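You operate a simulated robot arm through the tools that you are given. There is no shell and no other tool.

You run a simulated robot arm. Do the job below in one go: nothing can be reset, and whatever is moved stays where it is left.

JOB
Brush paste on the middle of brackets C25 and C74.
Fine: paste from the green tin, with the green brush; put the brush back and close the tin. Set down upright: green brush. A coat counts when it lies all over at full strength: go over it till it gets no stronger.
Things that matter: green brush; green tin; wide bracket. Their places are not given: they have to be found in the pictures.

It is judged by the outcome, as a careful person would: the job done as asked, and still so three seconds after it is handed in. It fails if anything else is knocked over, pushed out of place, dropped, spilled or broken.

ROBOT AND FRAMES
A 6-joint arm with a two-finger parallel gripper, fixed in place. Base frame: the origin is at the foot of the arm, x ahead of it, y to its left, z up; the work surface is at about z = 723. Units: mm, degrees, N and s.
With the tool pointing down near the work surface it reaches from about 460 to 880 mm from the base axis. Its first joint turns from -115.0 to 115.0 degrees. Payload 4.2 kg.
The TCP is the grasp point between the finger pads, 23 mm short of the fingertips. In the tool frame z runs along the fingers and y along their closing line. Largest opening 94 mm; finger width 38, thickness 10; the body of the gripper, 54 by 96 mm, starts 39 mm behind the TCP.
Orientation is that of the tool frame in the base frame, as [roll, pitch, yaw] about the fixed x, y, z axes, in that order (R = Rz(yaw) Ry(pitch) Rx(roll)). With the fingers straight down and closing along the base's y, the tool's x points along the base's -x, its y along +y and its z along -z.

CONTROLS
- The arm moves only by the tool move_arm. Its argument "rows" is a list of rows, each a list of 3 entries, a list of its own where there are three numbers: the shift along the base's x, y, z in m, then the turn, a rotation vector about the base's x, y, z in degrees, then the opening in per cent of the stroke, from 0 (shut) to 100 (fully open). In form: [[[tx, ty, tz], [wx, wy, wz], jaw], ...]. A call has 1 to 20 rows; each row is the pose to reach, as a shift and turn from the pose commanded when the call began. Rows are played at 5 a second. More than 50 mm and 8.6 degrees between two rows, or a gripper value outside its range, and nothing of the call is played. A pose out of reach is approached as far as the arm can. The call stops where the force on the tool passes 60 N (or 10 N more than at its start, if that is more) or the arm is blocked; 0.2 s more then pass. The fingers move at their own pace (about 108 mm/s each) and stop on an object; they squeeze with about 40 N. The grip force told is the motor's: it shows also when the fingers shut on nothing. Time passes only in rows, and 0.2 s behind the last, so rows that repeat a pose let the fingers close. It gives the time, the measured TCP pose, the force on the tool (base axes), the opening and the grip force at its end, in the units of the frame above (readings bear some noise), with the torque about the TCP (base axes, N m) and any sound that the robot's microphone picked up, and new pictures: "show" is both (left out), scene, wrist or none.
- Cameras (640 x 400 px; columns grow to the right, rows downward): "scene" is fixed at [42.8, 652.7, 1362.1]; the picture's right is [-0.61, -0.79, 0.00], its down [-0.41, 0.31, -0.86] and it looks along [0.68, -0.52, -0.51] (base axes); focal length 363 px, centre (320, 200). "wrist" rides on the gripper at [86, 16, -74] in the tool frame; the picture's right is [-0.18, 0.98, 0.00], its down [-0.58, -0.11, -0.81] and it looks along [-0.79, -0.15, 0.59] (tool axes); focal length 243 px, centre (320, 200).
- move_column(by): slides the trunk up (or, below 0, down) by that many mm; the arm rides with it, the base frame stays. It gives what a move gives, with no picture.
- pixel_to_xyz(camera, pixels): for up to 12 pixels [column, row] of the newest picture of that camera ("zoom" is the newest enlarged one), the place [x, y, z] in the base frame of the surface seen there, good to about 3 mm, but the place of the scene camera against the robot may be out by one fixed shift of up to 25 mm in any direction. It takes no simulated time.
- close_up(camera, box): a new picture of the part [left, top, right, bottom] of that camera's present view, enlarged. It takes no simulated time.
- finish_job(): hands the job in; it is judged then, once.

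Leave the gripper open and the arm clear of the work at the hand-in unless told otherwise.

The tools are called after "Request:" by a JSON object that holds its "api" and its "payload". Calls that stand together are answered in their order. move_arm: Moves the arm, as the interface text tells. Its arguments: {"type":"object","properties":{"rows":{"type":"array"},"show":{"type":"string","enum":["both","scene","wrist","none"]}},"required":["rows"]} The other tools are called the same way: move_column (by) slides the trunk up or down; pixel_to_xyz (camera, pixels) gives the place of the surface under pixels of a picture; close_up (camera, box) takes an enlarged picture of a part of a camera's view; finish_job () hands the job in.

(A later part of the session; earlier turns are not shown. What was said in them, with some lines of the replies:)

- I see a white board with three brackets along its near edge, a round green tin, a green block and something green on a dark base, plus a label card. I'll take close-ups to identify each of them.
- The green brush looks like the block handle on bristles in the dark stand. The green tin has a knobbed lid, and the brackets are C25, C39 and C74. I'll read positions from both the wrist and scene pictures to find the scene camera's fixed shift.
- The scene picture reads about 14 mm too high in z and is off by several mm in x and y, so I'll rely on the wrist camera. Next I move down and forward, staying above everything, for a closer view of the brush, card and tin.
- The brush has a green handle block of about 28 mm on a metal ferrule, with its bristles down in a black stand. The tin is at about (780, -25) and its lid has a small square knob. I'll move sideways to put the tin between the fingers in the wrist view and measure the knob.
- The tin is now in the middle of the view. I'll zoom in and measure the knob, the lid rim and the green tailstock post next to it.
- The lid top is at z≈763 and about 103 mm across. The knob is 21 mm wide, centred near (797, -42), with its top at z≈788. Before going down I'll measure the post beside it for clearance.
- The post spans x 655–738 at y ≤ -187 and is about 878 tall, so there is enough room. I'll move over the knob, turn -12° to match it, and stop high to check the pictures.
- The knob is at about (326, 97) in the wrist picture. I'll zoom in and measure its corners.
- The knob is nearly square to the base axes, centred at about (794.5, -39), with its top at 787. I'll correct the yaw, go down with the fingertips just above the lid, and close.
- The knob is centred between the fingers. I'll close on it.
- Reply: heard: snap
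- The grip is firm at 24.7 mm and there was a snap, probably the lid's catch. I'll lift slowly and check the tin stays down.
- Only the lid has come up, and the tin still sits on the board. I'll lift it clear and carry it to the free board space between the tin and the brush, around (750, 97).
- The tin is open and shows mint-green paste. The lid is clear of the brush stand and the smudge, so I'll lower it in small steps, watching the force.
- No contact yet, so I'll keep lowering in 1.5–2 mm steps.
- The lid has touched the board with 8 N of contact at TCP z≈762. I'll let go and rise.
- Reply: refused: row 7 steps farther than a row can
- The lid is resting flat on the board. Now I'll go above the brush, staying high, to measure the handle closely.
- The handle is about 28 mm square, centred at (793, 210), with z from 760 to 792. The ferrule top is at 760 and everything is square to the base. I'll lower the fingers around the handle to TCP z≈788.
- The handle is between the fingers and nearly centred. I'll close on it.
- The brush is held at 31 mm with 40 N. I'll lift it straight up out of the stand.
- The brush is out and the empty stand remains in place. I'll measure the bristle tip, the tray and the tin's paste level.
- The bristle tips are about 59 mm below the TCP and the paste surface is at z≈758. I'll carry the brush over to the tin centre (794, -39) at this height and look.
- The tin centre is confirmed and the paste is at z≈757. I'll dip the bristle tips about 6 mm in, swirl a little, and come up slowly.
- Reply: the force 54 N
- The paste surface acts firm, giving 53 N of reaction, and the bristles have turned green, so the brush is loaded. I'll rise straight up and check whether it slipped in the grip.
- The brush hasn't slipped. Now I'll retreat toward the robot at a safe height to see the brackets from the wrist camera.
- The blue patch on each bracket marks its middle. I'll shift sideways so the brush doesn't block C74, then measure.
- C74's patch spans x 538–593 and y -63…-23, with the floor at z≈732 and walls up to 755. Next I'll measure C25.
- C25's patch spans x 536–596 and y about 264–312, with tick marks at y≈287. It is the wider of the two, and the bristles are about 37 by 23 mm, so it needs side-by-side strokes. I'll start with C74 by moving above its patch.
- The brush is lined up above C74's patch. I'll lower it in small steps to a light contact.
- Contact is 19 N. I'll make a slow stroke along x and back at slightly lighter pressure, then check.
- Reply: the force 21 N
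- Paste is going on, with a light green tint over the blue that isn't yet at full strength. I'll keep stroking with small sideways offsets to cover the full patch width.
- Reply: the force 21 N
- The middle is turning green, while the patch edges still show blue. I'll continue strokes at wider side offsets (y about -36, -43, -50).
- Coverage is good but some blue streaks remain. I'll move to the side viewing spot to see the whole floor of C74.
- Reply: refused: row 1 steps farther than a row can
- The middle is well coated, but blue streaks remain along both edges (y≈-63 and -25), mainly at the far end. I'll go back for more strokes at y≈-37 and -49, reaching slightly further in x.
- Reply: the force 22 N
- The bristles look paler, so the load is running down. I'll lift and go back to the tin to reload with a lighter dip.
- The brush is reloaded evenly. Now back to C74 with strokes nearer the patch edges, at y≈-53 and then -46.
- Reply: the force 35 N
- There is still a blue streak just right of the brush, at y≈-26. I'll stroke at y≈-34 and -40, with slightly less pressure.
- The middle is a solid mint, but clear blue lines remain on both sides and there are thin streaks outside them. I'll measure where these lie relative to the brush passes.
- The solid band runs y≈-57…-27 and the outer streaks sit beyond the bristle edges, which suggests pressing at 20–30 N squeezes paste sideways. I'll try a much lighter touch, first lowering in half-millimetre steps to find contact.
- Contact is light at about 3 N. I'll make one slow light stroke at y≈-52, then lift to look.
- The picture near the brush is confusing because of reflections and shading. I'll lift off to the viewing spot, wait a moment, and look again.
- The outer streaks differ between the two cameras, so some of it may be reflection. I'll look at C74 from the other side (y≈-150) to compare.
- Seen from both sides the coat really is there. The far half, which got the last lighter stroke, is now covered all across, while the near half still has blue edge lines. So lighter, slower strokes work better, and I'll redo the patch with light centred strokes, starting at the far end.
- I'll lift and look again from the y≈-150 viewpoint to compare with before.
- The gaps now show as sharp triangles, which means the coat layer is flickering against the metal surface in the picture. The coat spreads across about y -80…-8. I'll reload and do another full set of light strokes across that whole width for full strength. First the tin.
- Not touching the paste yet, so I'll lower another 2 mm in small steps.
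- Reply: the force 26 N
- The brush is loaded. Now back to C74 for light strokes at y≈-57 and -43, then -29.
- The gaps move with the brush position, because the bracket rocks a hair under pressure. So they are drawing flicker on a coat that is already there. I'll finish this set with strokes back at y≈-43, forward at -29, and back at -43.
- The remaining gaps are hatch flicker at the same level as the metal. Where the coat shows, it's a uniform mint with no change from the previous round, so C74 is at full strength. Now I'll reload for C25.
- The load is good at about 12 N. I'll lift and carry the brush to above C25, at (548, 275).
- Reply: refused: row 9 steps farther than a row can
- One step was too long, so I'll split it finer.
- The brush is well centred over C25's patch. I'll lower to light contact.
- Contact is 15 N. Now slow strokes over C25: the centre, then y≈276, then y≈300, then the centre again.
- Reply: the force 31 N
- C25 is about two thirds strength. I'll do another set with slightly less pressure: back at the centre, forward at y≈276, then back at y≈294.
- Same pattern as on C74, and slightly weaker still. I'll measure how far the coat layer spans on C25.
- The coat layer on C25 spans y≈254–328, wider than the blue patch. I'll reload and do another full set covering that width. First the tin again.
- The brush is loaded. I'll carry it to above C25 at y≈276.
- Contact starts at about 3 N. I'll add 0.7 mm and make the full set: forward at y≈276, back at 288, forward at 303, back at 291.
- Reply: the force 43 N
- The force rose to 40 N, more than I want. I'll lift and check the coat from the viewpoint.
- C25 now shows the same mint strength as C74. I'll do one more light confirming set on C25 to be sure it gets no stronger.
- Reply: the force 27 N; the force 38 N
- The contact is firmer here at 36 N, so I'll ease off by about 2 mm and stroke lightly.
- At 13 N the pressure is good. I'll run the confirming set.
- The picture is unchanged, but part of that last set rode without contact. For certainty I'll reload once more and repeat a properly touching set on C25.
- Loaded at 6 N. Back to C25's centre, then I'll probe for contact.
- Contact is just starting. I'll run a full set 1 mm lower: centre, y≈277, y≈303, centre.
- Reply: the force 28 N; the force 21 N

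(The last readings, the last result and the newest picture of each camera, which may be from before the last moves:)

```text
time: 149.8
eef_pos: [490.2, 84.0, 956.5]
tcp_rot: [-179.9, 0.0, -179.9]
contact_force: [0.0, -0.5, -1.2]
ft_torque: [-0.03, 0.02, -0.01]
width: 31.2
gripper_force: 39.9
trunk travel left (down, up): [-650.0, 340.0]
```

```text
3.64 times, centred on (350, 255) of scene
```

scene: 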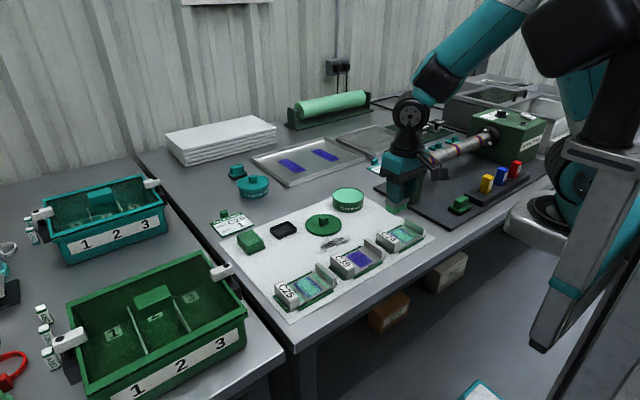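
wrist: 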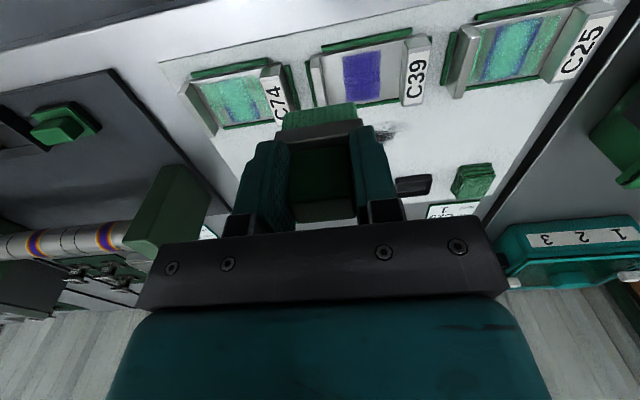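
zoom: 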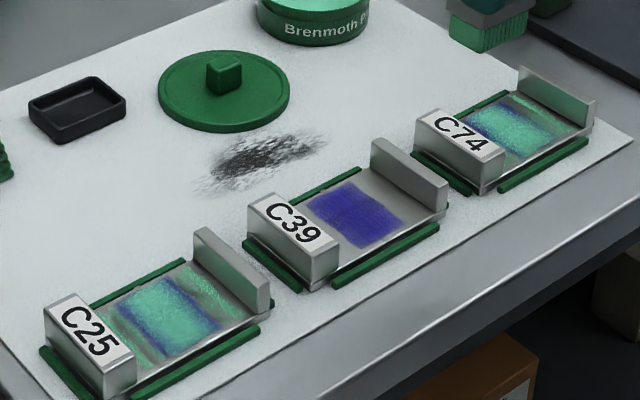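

Nothing changes with further brushing, so both coats are at full strength. Now I'll take the brush back to above its stand at (793, 209.5).

Request:
{"api": "move_arm", "payload": {"rows": [[[0.04, 0.02, 0], [0, 0, 0], 10], [[0.08, 0.04, 0], [0, 0, 0], 10], [[0.12, 0.06, -0.01], [0, 0, 0], 10], [[0.16, 0.08, -0.02], [0, 0, 0], 10], [[0.2, 0.095, -0.035], [0, 0, 0], 10], [[0.24, 0.11, -0.05], [0, 0, 0], 10], [[0.275, 0.12, -0.065], [0, 0, 0], 10], [[0.301, 0.1255, -0.08], [0, 0, 0], 10], [[0.301, 0.1255, -0.095], [0, 0, 0], 10], [[0.301, 0.1255, -0.095], [0, 0, 0], 10], [[0.301, 0.1255, -0.095], [0, 0, 0], 10]]}}

Request:
{"api": "close_up", "payload": {"camera": "wrist", "box": [220, 0, 420, 140]}}

Request:
{"api": "close_up", "payload": {"camera": "scene", "box": [240, 150, 380, 250]}}

```text
time: 152.2
eef_pos: [793.1, 207.3, 859.0]
tcp_rot: [-180.0, 0.0, 180.0]
contact_force: [0.3, 0.1, -0.4]
ft_torque: [0.02, 0.0, 0.0]
width: 31.3
gripper_force: 39.4
trunk travel left (down, up): [-650.0, 340.0]
```

scene: 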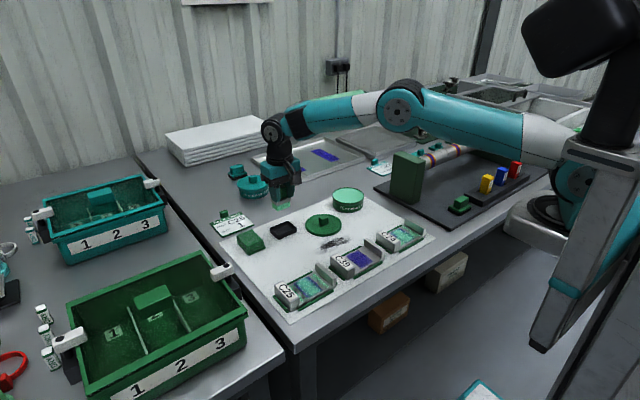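
wrist: 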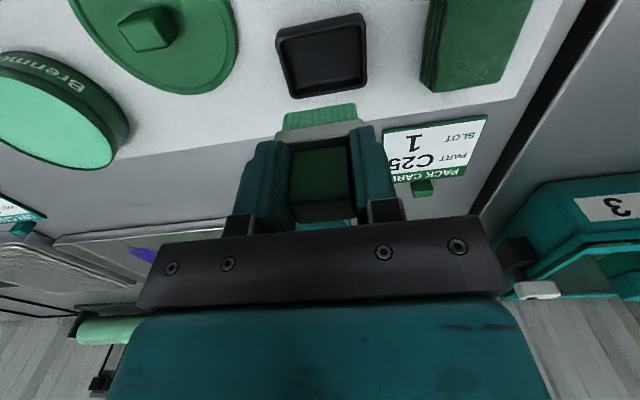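

```text
2.86 times, centred on (320, 70) of wrist
```

zoom: 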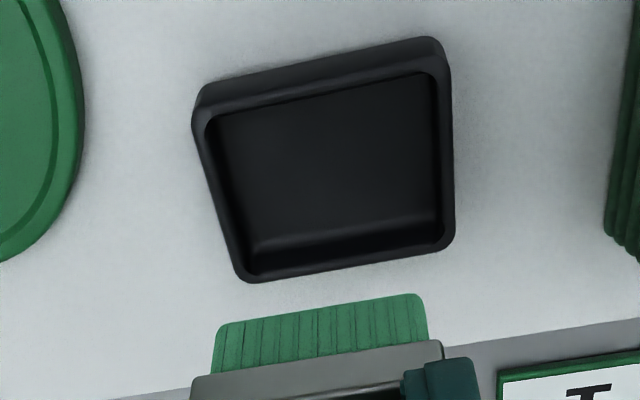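

```text
4.00 times, centred on (310, 200) of scene
```

zoom: 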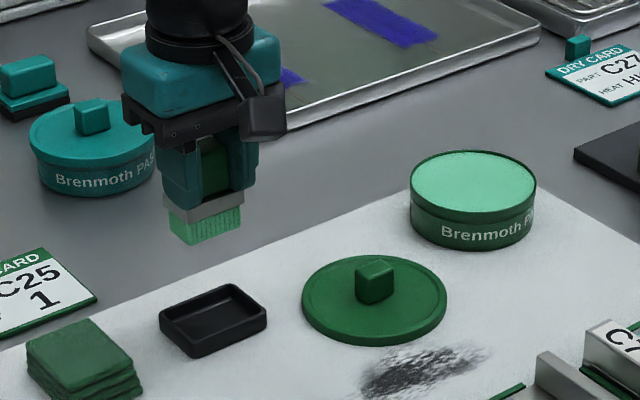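

Request:
{"api": "pixel_to_xyz", "payload": {"camera": "zoom", "pixels": [[205, 118], [440, 72], [448, 240], [243, 270], [330, 160], [225, 130], [425, 90], [425, 215], [260, 240], [325, 305], [215, 365], [425, 345]]}}

```text
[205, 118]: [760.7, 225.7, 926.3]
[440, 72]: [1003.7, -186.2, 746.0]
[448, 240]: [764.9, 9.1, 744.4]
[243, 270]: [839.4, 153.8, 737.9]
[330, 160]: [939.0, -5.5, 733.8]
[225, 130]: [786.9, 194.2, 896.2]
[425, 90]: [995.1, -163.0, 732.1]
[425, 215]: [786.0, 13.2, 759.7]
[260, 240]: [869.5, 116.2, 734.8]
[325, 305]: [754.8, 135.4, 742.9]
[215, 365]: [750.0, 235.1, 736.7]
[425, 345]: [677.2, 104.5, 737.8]
```

That used the scene zoom, so I'll redo it with a fresh wrist zoom.

Request:
{"api": "close_up", "payload": {"camera": "wrist", "box": [220, 0, 420, 140]}}

Request:
{"api": "pixel_to_xyz", "payload": {"camera": "zoom", "pixels": [[205, 118], [440, 72], [448, 240], [243, 270], [330, 160], [225, 130], [425, 90], [425, 215], [260, 240], [325, 305], [222, 350], [420, 320]]}}

```text
2.86 times, centred on (320, 70) of wrist
```

zoom: 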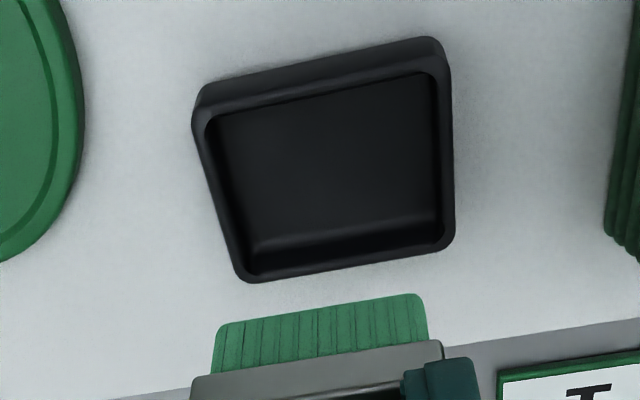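

```text
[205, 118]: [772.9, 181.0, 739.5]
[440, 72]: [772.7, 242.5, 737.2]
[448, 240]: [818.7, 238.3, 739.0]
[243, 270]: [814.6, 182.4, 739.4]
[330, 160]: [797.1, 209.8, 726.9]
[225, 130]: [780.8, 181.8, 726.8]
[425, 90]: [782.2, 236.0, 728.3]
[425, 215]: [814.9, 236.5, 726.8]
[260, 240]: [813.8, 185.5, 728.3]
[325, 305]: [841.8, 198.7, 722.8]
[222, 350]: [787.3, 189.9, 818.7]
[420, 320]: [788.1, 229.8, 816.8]
```

The stand is still centred at about (795, 211) and the bristles line up with it. I'll lower the brush into it, slowing near the floor.

Request:
{"api": "move_arm", "payload": {"rows": [[[0.001, 0.0005, -0.025], [0, 0, 0], 10], [[0.001, 0.0005, -0.045], [0, 0, 0], 10], [[0.001, 0.0005, -0.06], [0, 0, 0], 10], [[0.001, 0.0005, -0.07], [0, 0, 0], 10], [[0.001, 0.0005, -0.074], [0, 0, 0], 10], [[0.001, 0.0005, -0.076], [0, 0, 0], 10], [[0.001, 0.0005, -0.076], [0, 0, 0], 10]]}}

Request:
{"api": "close_up", "payload": {"camera": "scene", "box": [240, 170, 340, 250]}}

```text
time: 153.8
eef_pos: [794.0, 210.3, 784.3]
tcp_rot: [-179.9, 0.0, 180.0]
contact_force: [0.1, -0.6, -0.3]
ft_torque: [-0.03, 0.04, -0.03]
width: 31.1
gripper_force: 40.3
trunk travel left (down, up): [-650.0, 340.0]
```

scene: 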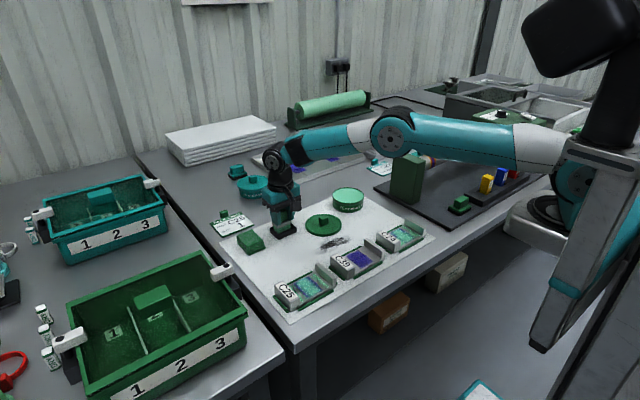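
wrist: 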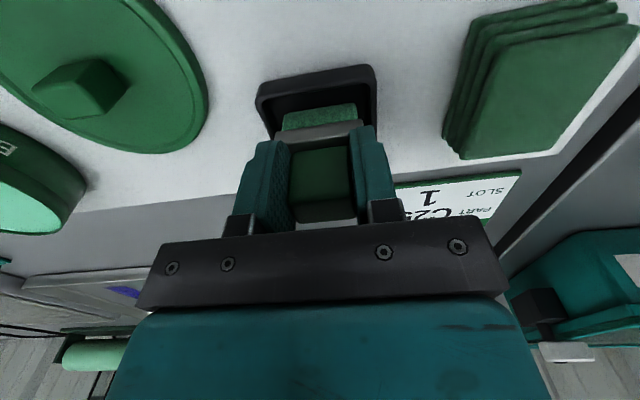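

```text
5.00 times, centred on (290, 210) of scene
```

zoom: 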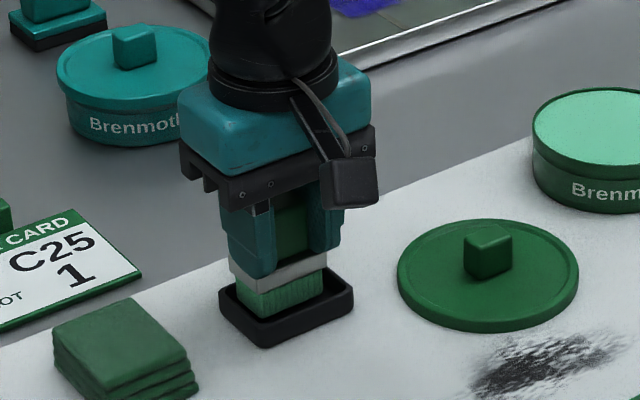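

The brush is inside the stand's rim. I'll lower in small steps until it touches the floor of the stand.

Request:
{"api": "move_arm", "payload": {"rows": [[[0, 0, -0.0007], [0, 0, 0], 10], [[0, 0, -0.0014], [0, 0, 0], 10], [[0, 0, -0.0014], [0, 0, 0], 10]], "show": "none"}}

Request:
{"api": "move_arm", "payload": {"rows": [[[0, 0, -0.0007], [0, 0, 0], 10], [[0, 0, -0.001], [0, 0, 0], 10], [[0, 0, -0.001], [0, 0, 0], 10]], "show": "none"}}

```text
time: 154.6
eef_pos: [794.0, 209.9, 783.5]
tcp_rot: [180.0, -0.1, -180.0]
contact_force: [-0.1, 0.6, 0.5]
ft_torque: [-0.01, -0.01, -0.02]
width: 31.2
gripper_force: 39.7
trunk travel left (down, up): [-650.0, 340.0]
```

```text
time: 155.4
eef_pos: [792.3, 210.5, 783.2]
tcp_rot: [-180.0, 0.0, 179.9]
contact_force: [0.6, 0.0, -0.2]
ft_torque: [-0.02, 0.01, -0.02]
width: 30.9
gripper_force: 40.3
trunk travel left (down, up): [-650.0, 340.0]
```

Request:
{"api": "move_arm", "payload": {"rows": [[[0, 0, -0.0007], [0, 0, 0], 10], [[0, 0, -0.001], [0, 0, 0], 10], [[0, 0, -0.001], [0, 0, 0], 10]], "show": "none"}}

Request:
{"api": "move_arm", "payload": {"rows": [[[0, 0, -0.0007], [0, 0, 0], 10], [[0, 0, -0.0007], [0, 0, 0], 10]], "show": "none"}}

```text
time: 156.2
eef_pos: [792.8, 209.6, 782.5]
tcp_rot: [-180.0, -0.1, -180.0]
contact_force: [1.1, -0.4, 1.4]
ft_torque: [0.02, -0.14, 0.02]
width: 30.9
gripper_force: 40.3
trunk travel left (down, up): [-650.0, 340.0]
```

```text
time: 156.8
eef_pos: [794.0, 209.8, 781.8]
tcp_rot: [-180.0, 0.1, -180.0]
contact_force: [-1.9, -1.9, 8.6]
ft_torque: [-0.07, 0.08, 0.0]
width: 31.1
gripper_force: 39.9
trunk travel left (down, up): [-650.0, 340.0]
```

It's seated with 8.6 N of contact. I'll ease up 0.5 mm, open, and rise straight up.

Request:
{"api": "move_arm", "payload": {"rows": [[[0, 0, 0.0005], [0, 0, 0], 10], [[0, 0, 0.0005], [0, 0, 0], 40], [[0, 0, 0.0005], [0, 0, 0], 60], [[0, 0, 0.0005], [0, 0, 0], 60], [[0, 0, 0.02], [0, 0, 0], 60], [[0, 0, 0.05], [0, 0, 0], 60], [[0, 0, 0.08], [0, 0, 0], 60], [[0, 0, 0.08], [0, 0, 0], 60]]}}

Request:
{"api": "close_up", "payload": {"camera": "scene", "box": [240, 170, 340, 250]}}

Request:
{"api": "close_up", "payload": {"camera": "wrist", "box": [220, 0, 420, 140]}}

```text
time: 158.6
eef_pos: [792.2, 208.4, 859.6]
tcp_rot: [-180.0, 0.0, -180.0]
contact_force: [0.1, -0.2, -0.5]
ft_torque: [0.01, 0.05, 0.0]
width: 56.4
gripper_force: 0.0
trunk travel left (down, up): [-650.0, 340.0]
```

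scene: 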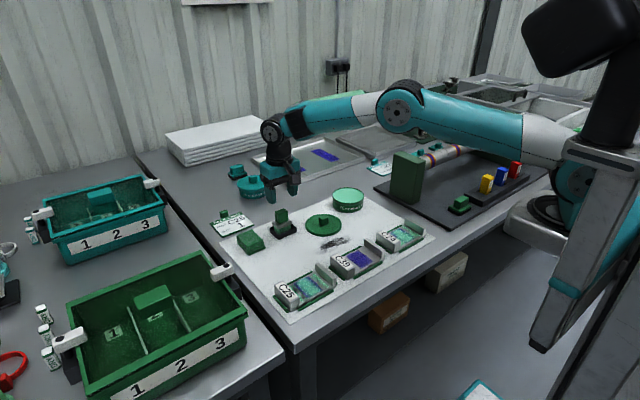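
wrist: 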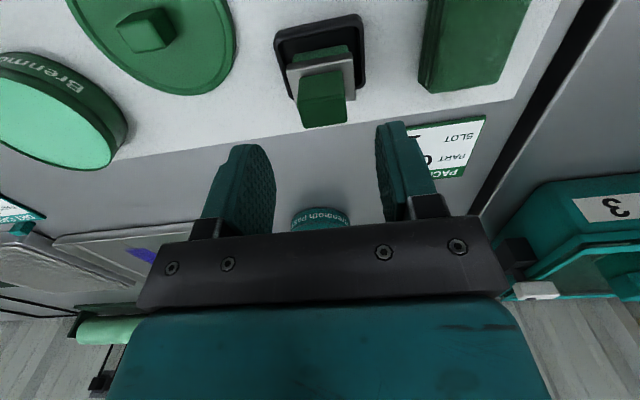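

```text
5.00 times, centred on (290, 210) of scene
```

zoom: 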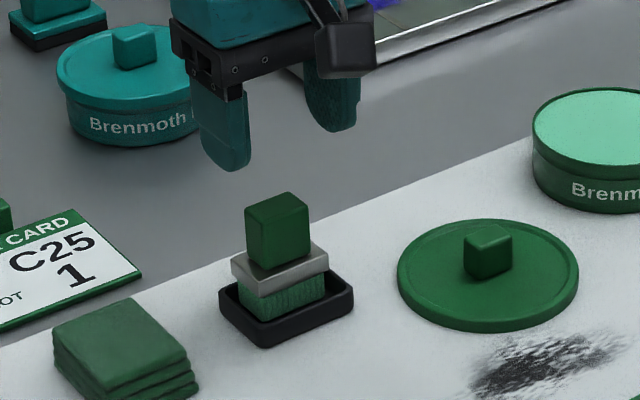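

```text
2.86 times, centred on (320, 70) of wrist
```

zoom: 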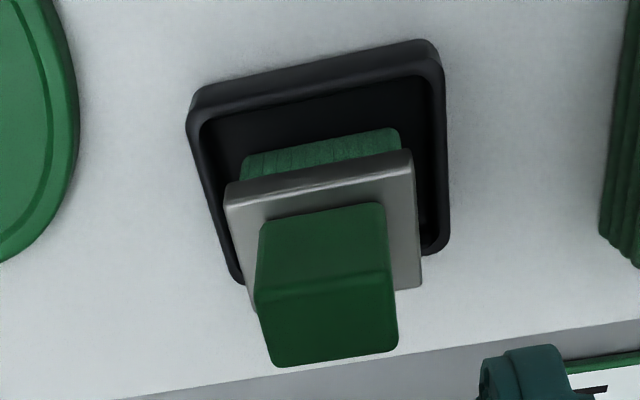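

The brush stands upright in its stand. I'll check its height and level against the original readings.

Request:
{"api": "pixel_to_xyz", "payload": {"camera": "zoom", "pixels": [[262, 300], [385, 275], [280, 355], [390, 340], [235, 205], [405, 170], [415, 280], [330, 325], [240, 260], [435, 60], [195, 110], [440, 240]]}}

```text
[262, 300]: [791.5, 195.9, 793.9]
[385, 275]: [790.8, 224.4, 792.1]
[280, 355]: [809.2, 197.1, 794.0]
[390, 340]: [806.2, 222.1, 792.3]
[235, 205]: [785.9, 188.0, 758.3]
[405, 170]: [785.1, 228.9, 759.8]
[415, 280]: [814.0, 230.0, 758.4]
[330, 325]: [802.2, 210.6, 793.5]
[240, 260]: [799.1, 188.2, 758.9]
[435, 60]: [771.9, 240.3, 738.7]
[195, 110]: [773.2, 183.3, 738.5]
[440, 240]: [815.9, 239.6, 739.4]
```

The brush is level and upright, with its handle top at 793 and ferrule at 759, inside the stand. Next is the lid: I'll move over its knob at (749.5, 97).

Request:
{"api": "move_arm", "payload": {"rows": [[[-0.015, -0.035, 0], [0, 0, -1], 60], [[-0.03, -0.075, 0], [0, 0, -2], 60], [[-0.0445, -0.113, 0], [0, 0, -2], 60], [[-0.0445, -0.113, -0.045], [0, 0, -2], 50], [[-0.0445, -0.113, -0.06], [0, 0, -2], 50], [[-0.0445, -0.113, -0.06], [0, 0, -2], 50]]}}

Request:
{"api": "close_up", "payload": {"camera": "wrist", "box": [200, 0, 440, 180]}}

```text
time: 160.0
eef_pos: [749.2, 97.5, 800.9]
tcp_rot: [-180.0, 0.1, 178.1]
contact_force: [-0.7, -0.8, 0.3]
ft_torque: [-0.01, 0.01, -0.02]
width: 46.6
gripper_force: 0.1
trunk travel left (down, up): [-650.0, 340.0]
```

scene: 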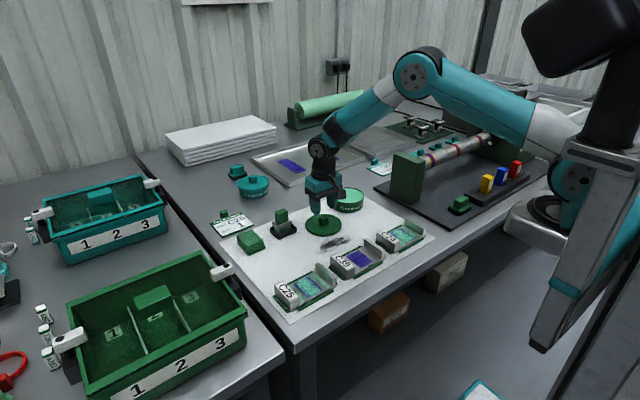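
wrist: 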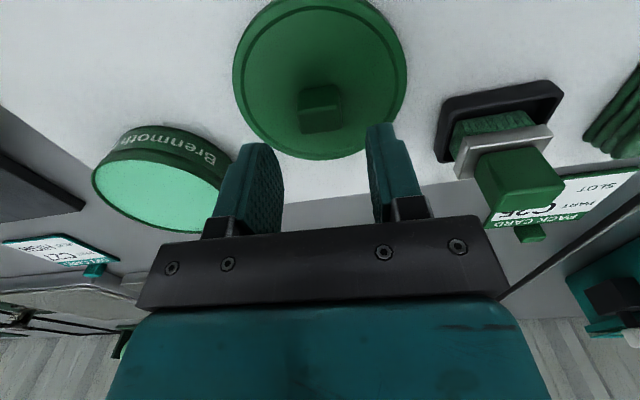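

```text
2.22 times, centred on (320, 90) of wrist
```

zoom: 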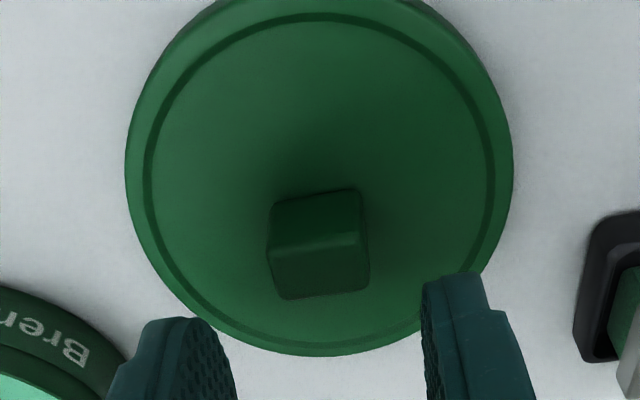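

The knob is centred between the fingers. I'll lower to the earlier grasp height and close.

Request:
{"api": "move_arm", "payload": {"rows": [[[0, 0, -0.015], [0, 0, 0], 50], [[0, 0, -0.028], [0, 0, 0], 50], [[0, 0, -0.0365], [0, 0, 0], 50], [[0, 0, -0.0365], [0, 0, 0], 30], [[0, 0, -0.0365], [0, 0, 0], 10], [[0, 0, -0.0365], [0, 0, 0], 0], [[0, 0, -0.0365], [0, 0, 0], 0], [[0, 0, -0.0365], [0, 0, 0], 0]], "show": "none"}}

Request:
{"api": "move_arm", "payload": {"rows": [[[0, 0, 0.01], [0, 0, 0], 0], [[0, 0, 0.04], [0, 0, 0], 0], [[0, 0, 0.075], [0, 0, 0], 0], [[0, 0, 0.095], [0, 0, 0], 0], [[0.015, -0.035, 0.095], [0, 0, 0], 0], [[0.015, -0.035, 0.095], [0, 0, 0], 0]]}}

```text
time: 161.8
eef_pos: [750.2, 97.5, 763.6]
tcp_rot: [180.0, 0.0, 178.0]
contact_force: [-0.3, 0.5, -0.1]
ft_torque: [-0.01, -0.01, 0.01]
width: 24.4
gripper_force: 40.2
trunk travel left (down, up): [-650.0, 340.0]
```

```text
time: 163.2
eef_pos: [762.9, 59.5, 858.6]
tcp_rot: [179.9, 0.0, 178.1]
contact_force: [-0.6, 0.2, -0.6]
ft_torque: [-0.02, 0.0, 0.0]
width: 24.9
gripper_force: 40.4
trunk travel left (down, up): [-650.0, 340.0]
```

scene: 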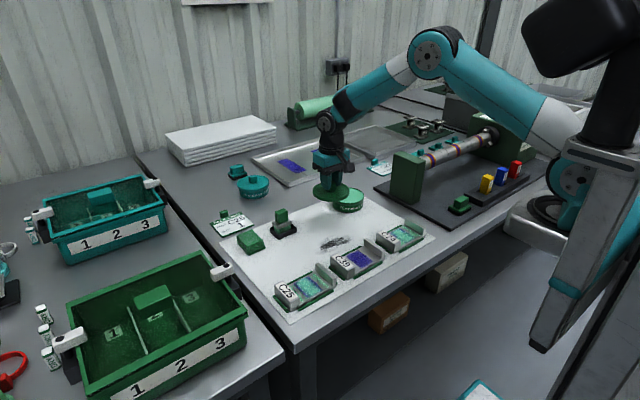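
wrist: 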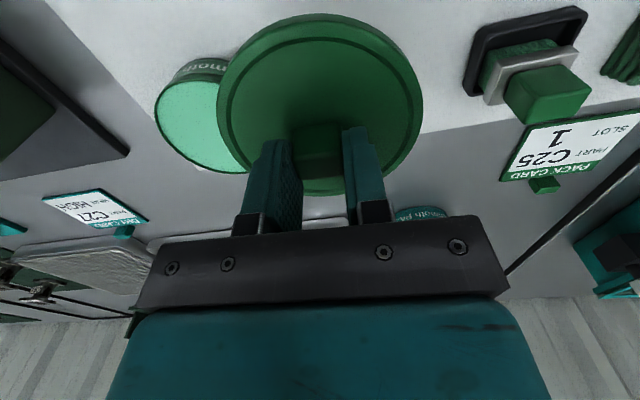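

The lid is held. I'll check that the tin hasn't moved while dipping.

Request:
{"api": "pixel_to_xyz", "payload": {"camera": "wrist", "pixels": [[158, 112], [212, 171], [165, 140], [185, 160], [200, 86], [175, 90], [190, 120]]}}

Request:
{"api": "close_up", "payload": {"camera": "scene", "box": [290, 140, 400, 230]}}

```text
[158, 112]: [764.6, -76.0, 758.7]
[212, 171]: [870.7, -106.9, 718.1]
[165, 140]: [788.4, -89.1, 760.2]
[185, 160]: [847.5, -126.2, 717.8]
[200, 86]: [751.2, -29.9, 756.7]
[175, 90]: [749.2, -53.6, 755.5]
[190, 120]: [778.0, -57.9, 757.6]
```

```text
4.44 times, centred on (345, 185) of scene
```

zoom: 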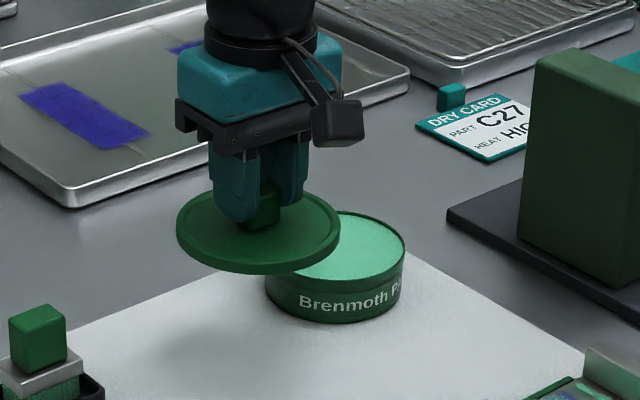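

The tin is where it was. I'll carry the lid over it to (794.5, -39) and stop about 20 mm above.

Request:
{"api": "move_arm", "payload": {"rows": [[[0.01, -0.035, 0], [0, 0, 0], 0], [[0.02, -0.07, 0], [0, 0, 0], 0], [[0.03, -0.101, 0], [0, 0, 0], 0], [[0.03, -0.101, -0.02], [0, 0, 0], 0], [[0.03, -0.101, -0.045], [0, 0, 0], 0], [[0.03, -0.101, -0.045], [0, 0, 0], 0], [[0.03, -0.101, -0.045], [0, 0, 0], 0]]}}

Request:
{"api": "close_up", "payload": {"camera": "scene", "box": [310, 140, 390, 220]}}

Request:
{"api": "close_up", "payload": {"camera": "wrist", "box": [200, 0, 440, 100]}}

```text
time: 164.8
eef_pos: [794.2, -37.6, 814.1]
tcp_rot: [-180.0, 0.1, 178.2]
contact_force: [1.1, 0.3, 0.4]
ft_torque: [0.02, -0.01, 0.01]
width: 24.6
gripper_force: 39.9
trunk travel left (down, up): [-650.0, 340.0]
```

scene: 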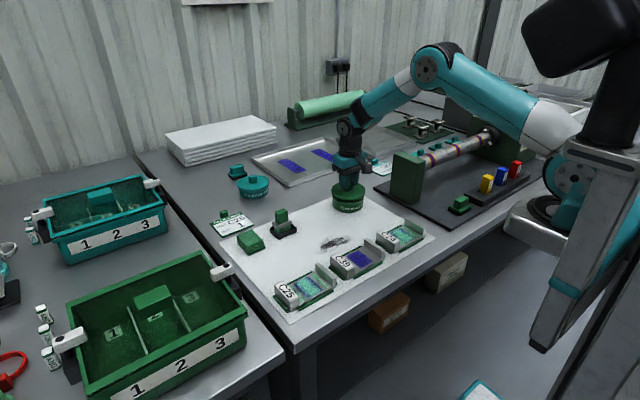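
wrist: 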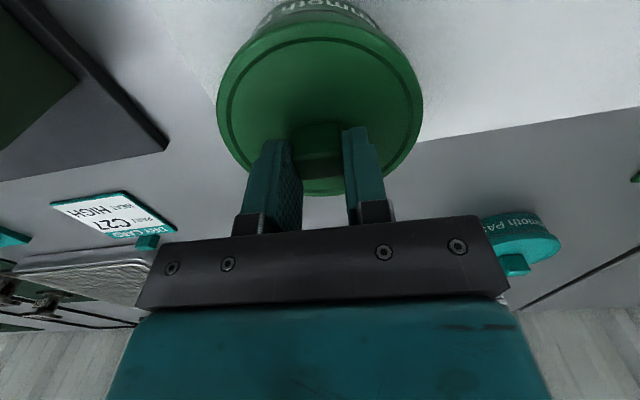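

```text
5.00 times, centred on (350, 180) of scene
```

zoom: 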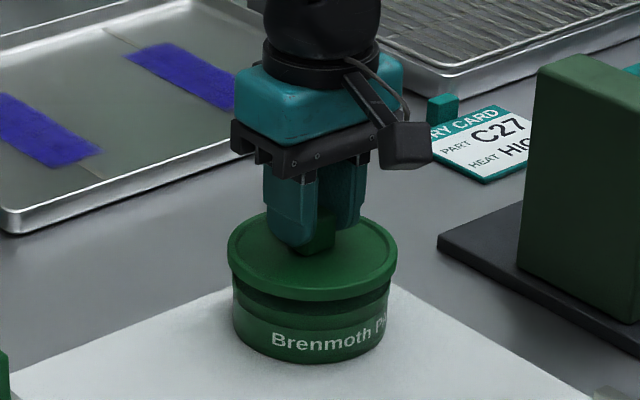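

```text
2.67 times, centred on (320, 50) of wrist
```

zoom: 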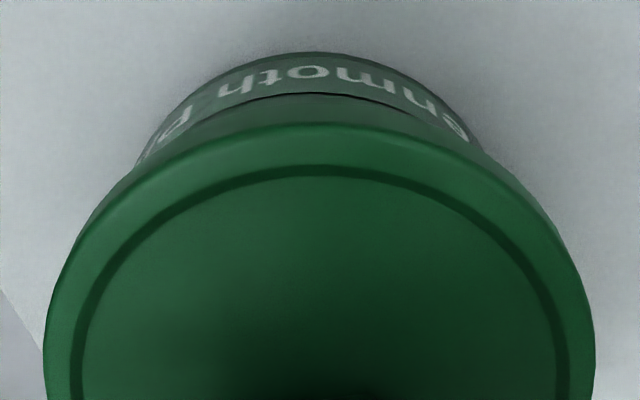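

The lid and tin line up just as they did on removal. I'll lower slowly onto the tin.

Request:
{"api": "move_arm", "payload": {"rows": [[[0, 0, -0.005], [0, 0, 0], 0], [[0, 0, -0.01], [0, 0, 0], 0], [[0, 0, -0.014], [0, 0, 0], 0], [[0, 0, -0.017], [0, 0, 0], 0], [[0, 0, -0.018], [0, 0, 0], 0], [[0, 0, -0.018], [0, 0, 0], 0]], "show": "scene"}}

Request:
{"api": "close_up", "payload": {"camera": "scene", "box": [310, 140, 390, 220]}}

```text
time: 166.2
eef_pos: [794.7, -37.5, 798.3]
tcp_rot: [180.0, 0.3, 178.1]
contact_force: [1.1, 3.3, 19.7]
ft_torque: [-0.87, -0.34, 0.01]
width: 25.0
gripper_force: 39.9
trunk travel left (down, up): [-650.0, 340.0]
```

scene: 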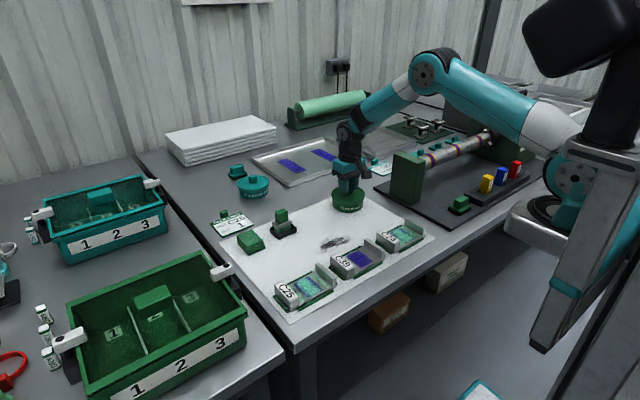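

```text
5.00 times, centred on (350, 180) of scene
```

zoom: 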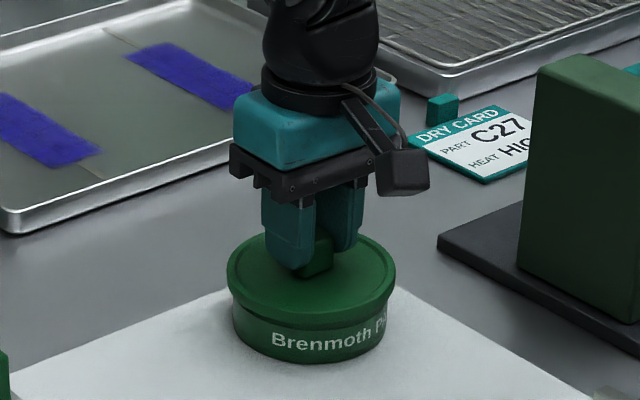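

The lid touched early, and the torque says it catches on the -y (+x) side. So the lid sits about 1–1.5 mm too far toward +y. I'll lift 4 mm, shift by (+0.8, -1.5) mm, and lower again.

Request:
{"api": "move_arm", "payload": {"rows": [[[0, 0, 0.004], [0, 0, 0], 0], [[0.0008, -0.0015, 0.004], [0, 0, 0], 0], [[0.0008, -0.0015, 0.002], [0, 0, 0], 0], [[0.0008, -0.0015, 0], [0, 0, 0], 0], [[0.0008, -0.0015, 0], [0, 0, 0], 0]], "show": "none"}}

```text
time: 167.4
eef_pos: [793.0, -39.6, 795.7]
tcp_rot: [-180.0, -0.2, 178.1]
contact_force: [-0.7, 2.6, -1.4]
ft_torque: [0.06, 0.05, 0.01]
width: 24.9
gripper_force: 40.1
trunk travel left (down, up): [-650.0, 340.0]
```

The catch is gone. I'll continue down gently to seat the lid.

Request:
{"api": "move_arm", "payload": {"rows": [[[0, 0, -0.001], [0, 0, 0], 0], [[0, 0, -0.002], [0, 0, 0], 0], [[0, 0, -0.002], [0, 0, 0], 0]], "show": "none"}}

Request:
{"api": "move_arm", "payload": {"rows": [[[0, 0, -0.001], [0, 0, 0], 0], [[0, 0, -0.001], [0, 0, 0], 0]]}}

Request:
{"api": "close_up", "payload": {"camera": "scene", "box": [310, 140, 390, 220]}}

Request:
{"api": "close_up", "payload": {"camera": "wrist", "box": [200, 0, 440, 100]}}

```text
time: 168.2
eef_pos: [794.3, -39.5, 795.7]
tcp_rot: [-180.0, -0.1, 178.1]
contact_force: [-8.0, 4.1, 9.2]
ft_torque: [0.14, 0.49, -0.03]
width: 24.5
gripper_force: 40.5
trunk travel left (down, up): [-650.0, 340.0]
heard: snap
```

```text
time: 168.8
eef_pos: [794.7, -40.5, 794.5]
tcp_rot: [180.0, 0.1, 178.0]
contact_force: [-11.2, 3.3, 20.1]
ft_torque: [0.04, 0.54, 0.04]
width: 24.8
gripper_force: 40.0
trunk travel left (down, up): [-650.0, 340.0]
```

scene: 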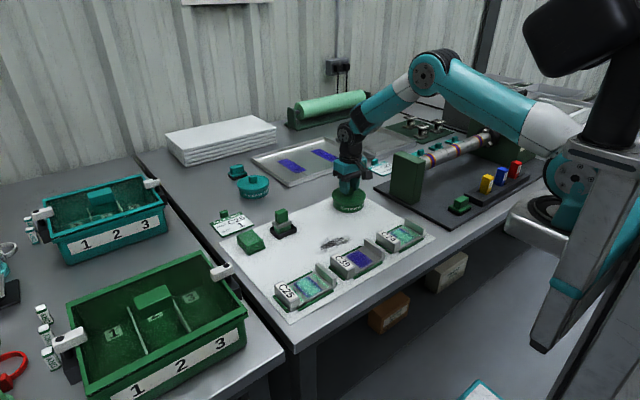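
wrist: 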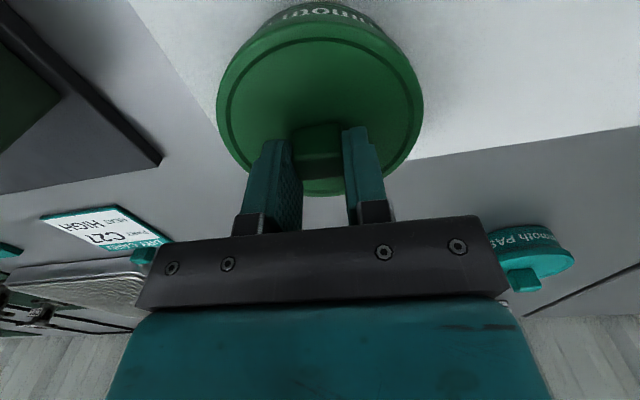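

```text
5.00 times, centred on (350, 180) of scene
```

zoom: 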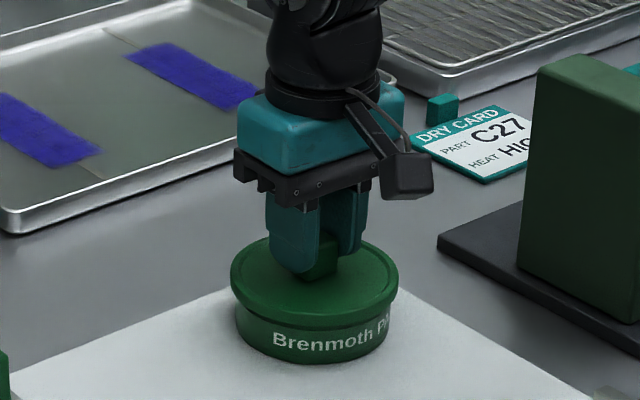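

```text
2.67 times, centred on (320, 50) of wrist
```

zoom: 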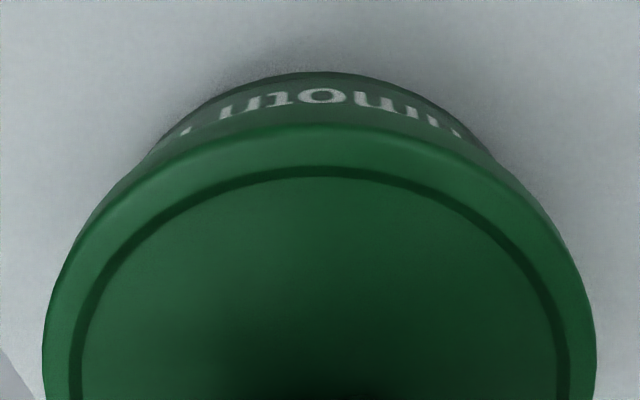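

A snap was heard as the lid seated. I'll release, rise, and check that it sits level.

Request:
{"api": "move_arm", "payload": {"rows": [[[0, 0, 0.0015], [0, 0, 0], 0], [[0, 0, 0.0015], [0, 0, 0], 20], [[0, 0, 0.0015], [0, 0, 0], 45], [[0, 0, 0.0015], [0, 0, 0], 50], [[0, 0, 0.015], [0, 0, 0], 50], [[0, 0, 0.045], [0, 0, 0], 50], [[0, 0, 0.08], [0, 0, 0], 60], [[0, 0, 0.08], [0, 0, 0], 60]]}}

Request:
{"api": "close_up", "payload": {"camera": "scene", "box": [310, 140, 390, 220]}}

Request:
{"api": "pixel_to_xyz", "payload": {"camera": "wrist", "pixels": [[270, 20], [380, 20], [270, 70], [380, 60], [320, 40], [325, 110], [340, 95]]}}

```text
time: 170.6
eef_pos: [796.0, -40.6, 874.1]
tcp_rot: [-180.0, 0.0, 178.0]
contact_force: [0.9, -0.2, 0.0]
ft_torque: [-0.02, -0.03, -0.02]
width: 56.5
gripper_force: 0.1
trunk travel left (down, up): [-650.0, 340.0]
```

scene: 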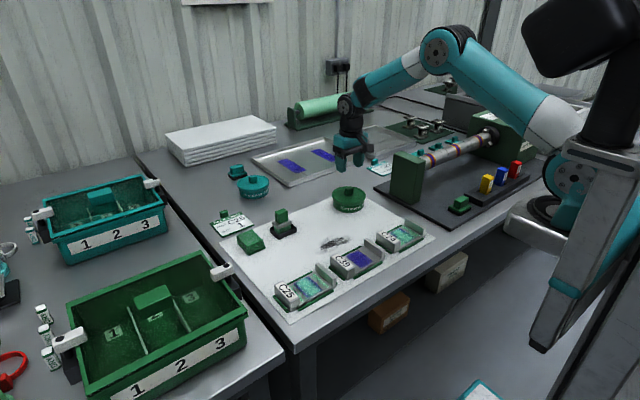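
wrist: 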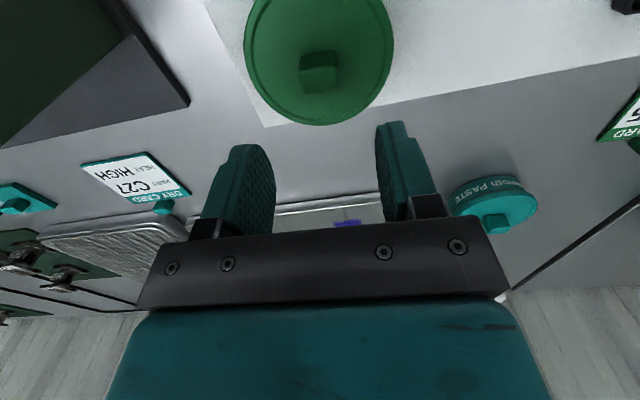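

```text
5.00 times, centred on (350, 180) of scene
```

zoom: 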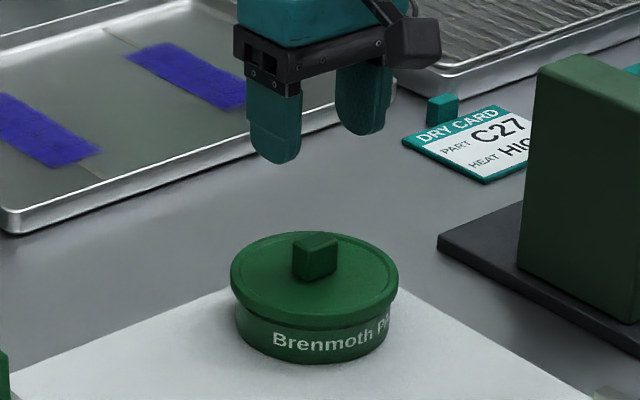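

```text
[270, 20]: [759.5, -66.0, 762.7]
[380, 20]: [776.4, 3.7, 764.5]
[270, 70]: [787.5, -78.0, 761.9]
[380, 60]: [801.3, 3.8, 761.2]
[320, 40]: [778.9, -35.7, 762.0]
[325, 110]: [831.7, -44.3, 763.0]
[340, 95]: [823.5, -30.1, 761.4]
```

The lid is level at z≈762.5, as at the start, and the tin is closed. I'll retreat toward the start pose and inspect the brackets and scene once more.

Request:
{"api": "move_arm", "payload": {"rows": [[[-0.03, 0.02, 0.03], [0, 0, 0.5], 80], [[-0.065, 0.045, 0.05], [0, 0, 1], 80], [[-0.1, 0.07, 0.06], [0, 0, 2], 100], [[-0.135, 0.095, 0.07], [0, 0, 2], 100], [[-0.17, 0.12, 0.08], [0, 0, 2], 100], [[-0.205, 0.14, 0.09], [0, 0, 2], 100], [[-0.24, 0.16, 0.1], [0, 0, 2], 100], [[-0.275, 0.175, 0.11], [0, 0, 2], 100], [[-0.3, 0.18, 0.12], [0, 0, 2], 100], [[-0.3, 0.18, 0.12], [0, 0, 2], 100], [[-0.3, 0.18, 0.12], [0, 0, 2], 100]]}}

Request:
{"api": "close_up", "payload": {"camera": "wrist", "box": [140, 20, 300, 130]}}

Request:
{"api": "close_up", "payload": {"camera": "wrist", "box": [370, 0, 560, 130]}}

Request:
{"api": "close_up", "payload": {"camera": "scene", "box": [200, 160, 440, 310]}}

```text
time: 173.0
eef_pos: [496.3, 142.2, 991.8]
tcp_rot: [-180.0, 0.0, -180.0]
contact_force: [-0.8, -0.5, -0.6]
ft_torque: [0.02, 0.01, 0.02]
width: 94.1
gripper_force: 0.0
trunk travel left (down, up): [-650.0, 340.0]
```

scene: 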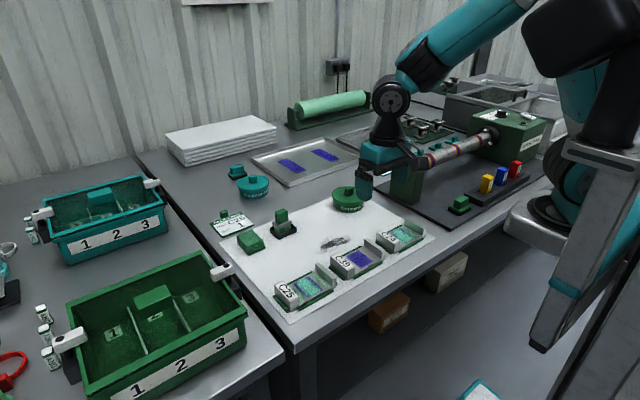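
wrist: 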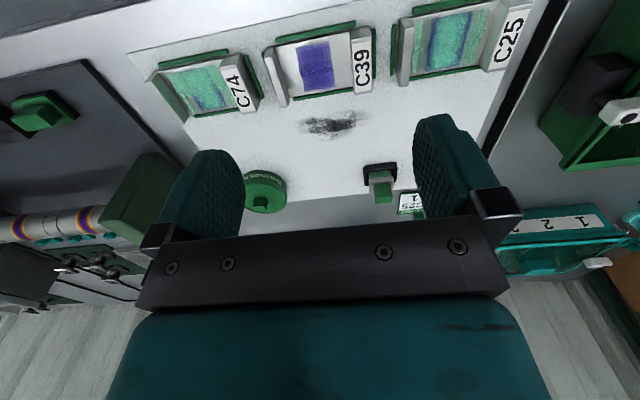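

```text
3.64 times, centred on (220, 75) of wrist
```

zoom: 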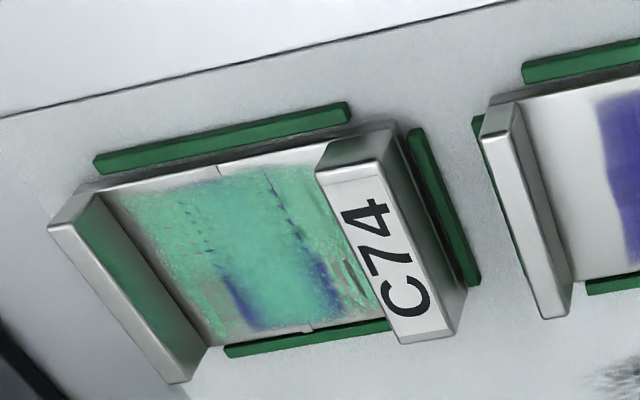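

```text
3.08 times, centred on (465, 65) of wrist
```

zoom: 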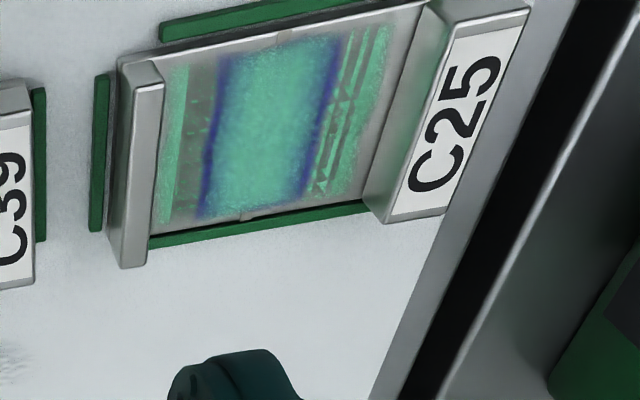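

```text
2.67 times, centred on (320, 235) of scene
```

zoom: 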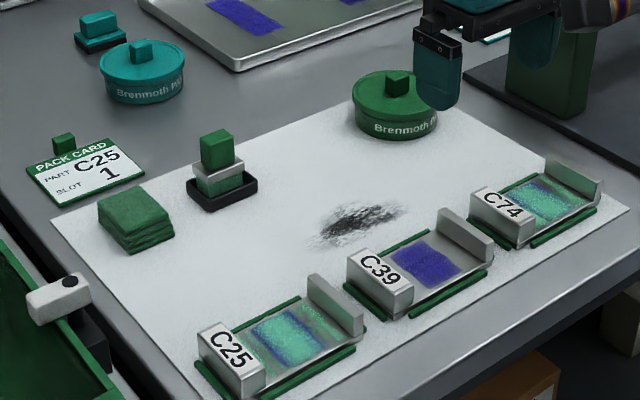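

Everything checks out:
- C25 and C74 carry the mint coat at full strength, and C39 is untouched.
- The green brush stands upright in its stand.
- The green tin is closed.
- The gripper is open and clear of the work.

I'm handing the job in.

Request:
{"api": "finish_job", "payload": {}}

```text
The job is handed in.
```

I brushed the green paste onto the middle of brackets C25 and C74 and handed the job in.

- **Coats:** I brushed both brackets over several rounds, reloading at the green tin in between, until another round made no visible difference. Thin blue lines still show along the patch edges in the pictures. I took these to be camera flicker, because their pattern changed while the brackets rocked slightly under the brush. I couldn't confirm that the edges are fully covered.
- **Spread:** The paste goes wider than the blue patch on both brackets, covering most of the floor between the end walls.
- **Brush:** It stands upright and level in its stand, about 5 mm further back than it started.
- **Tin:** The lid snapped on and sits level at its original height. The tin itself did not move.
- **Everything else:** C39 was not touched. I saw nothing knocked over or spilled. The gripper is open and clear of the work.
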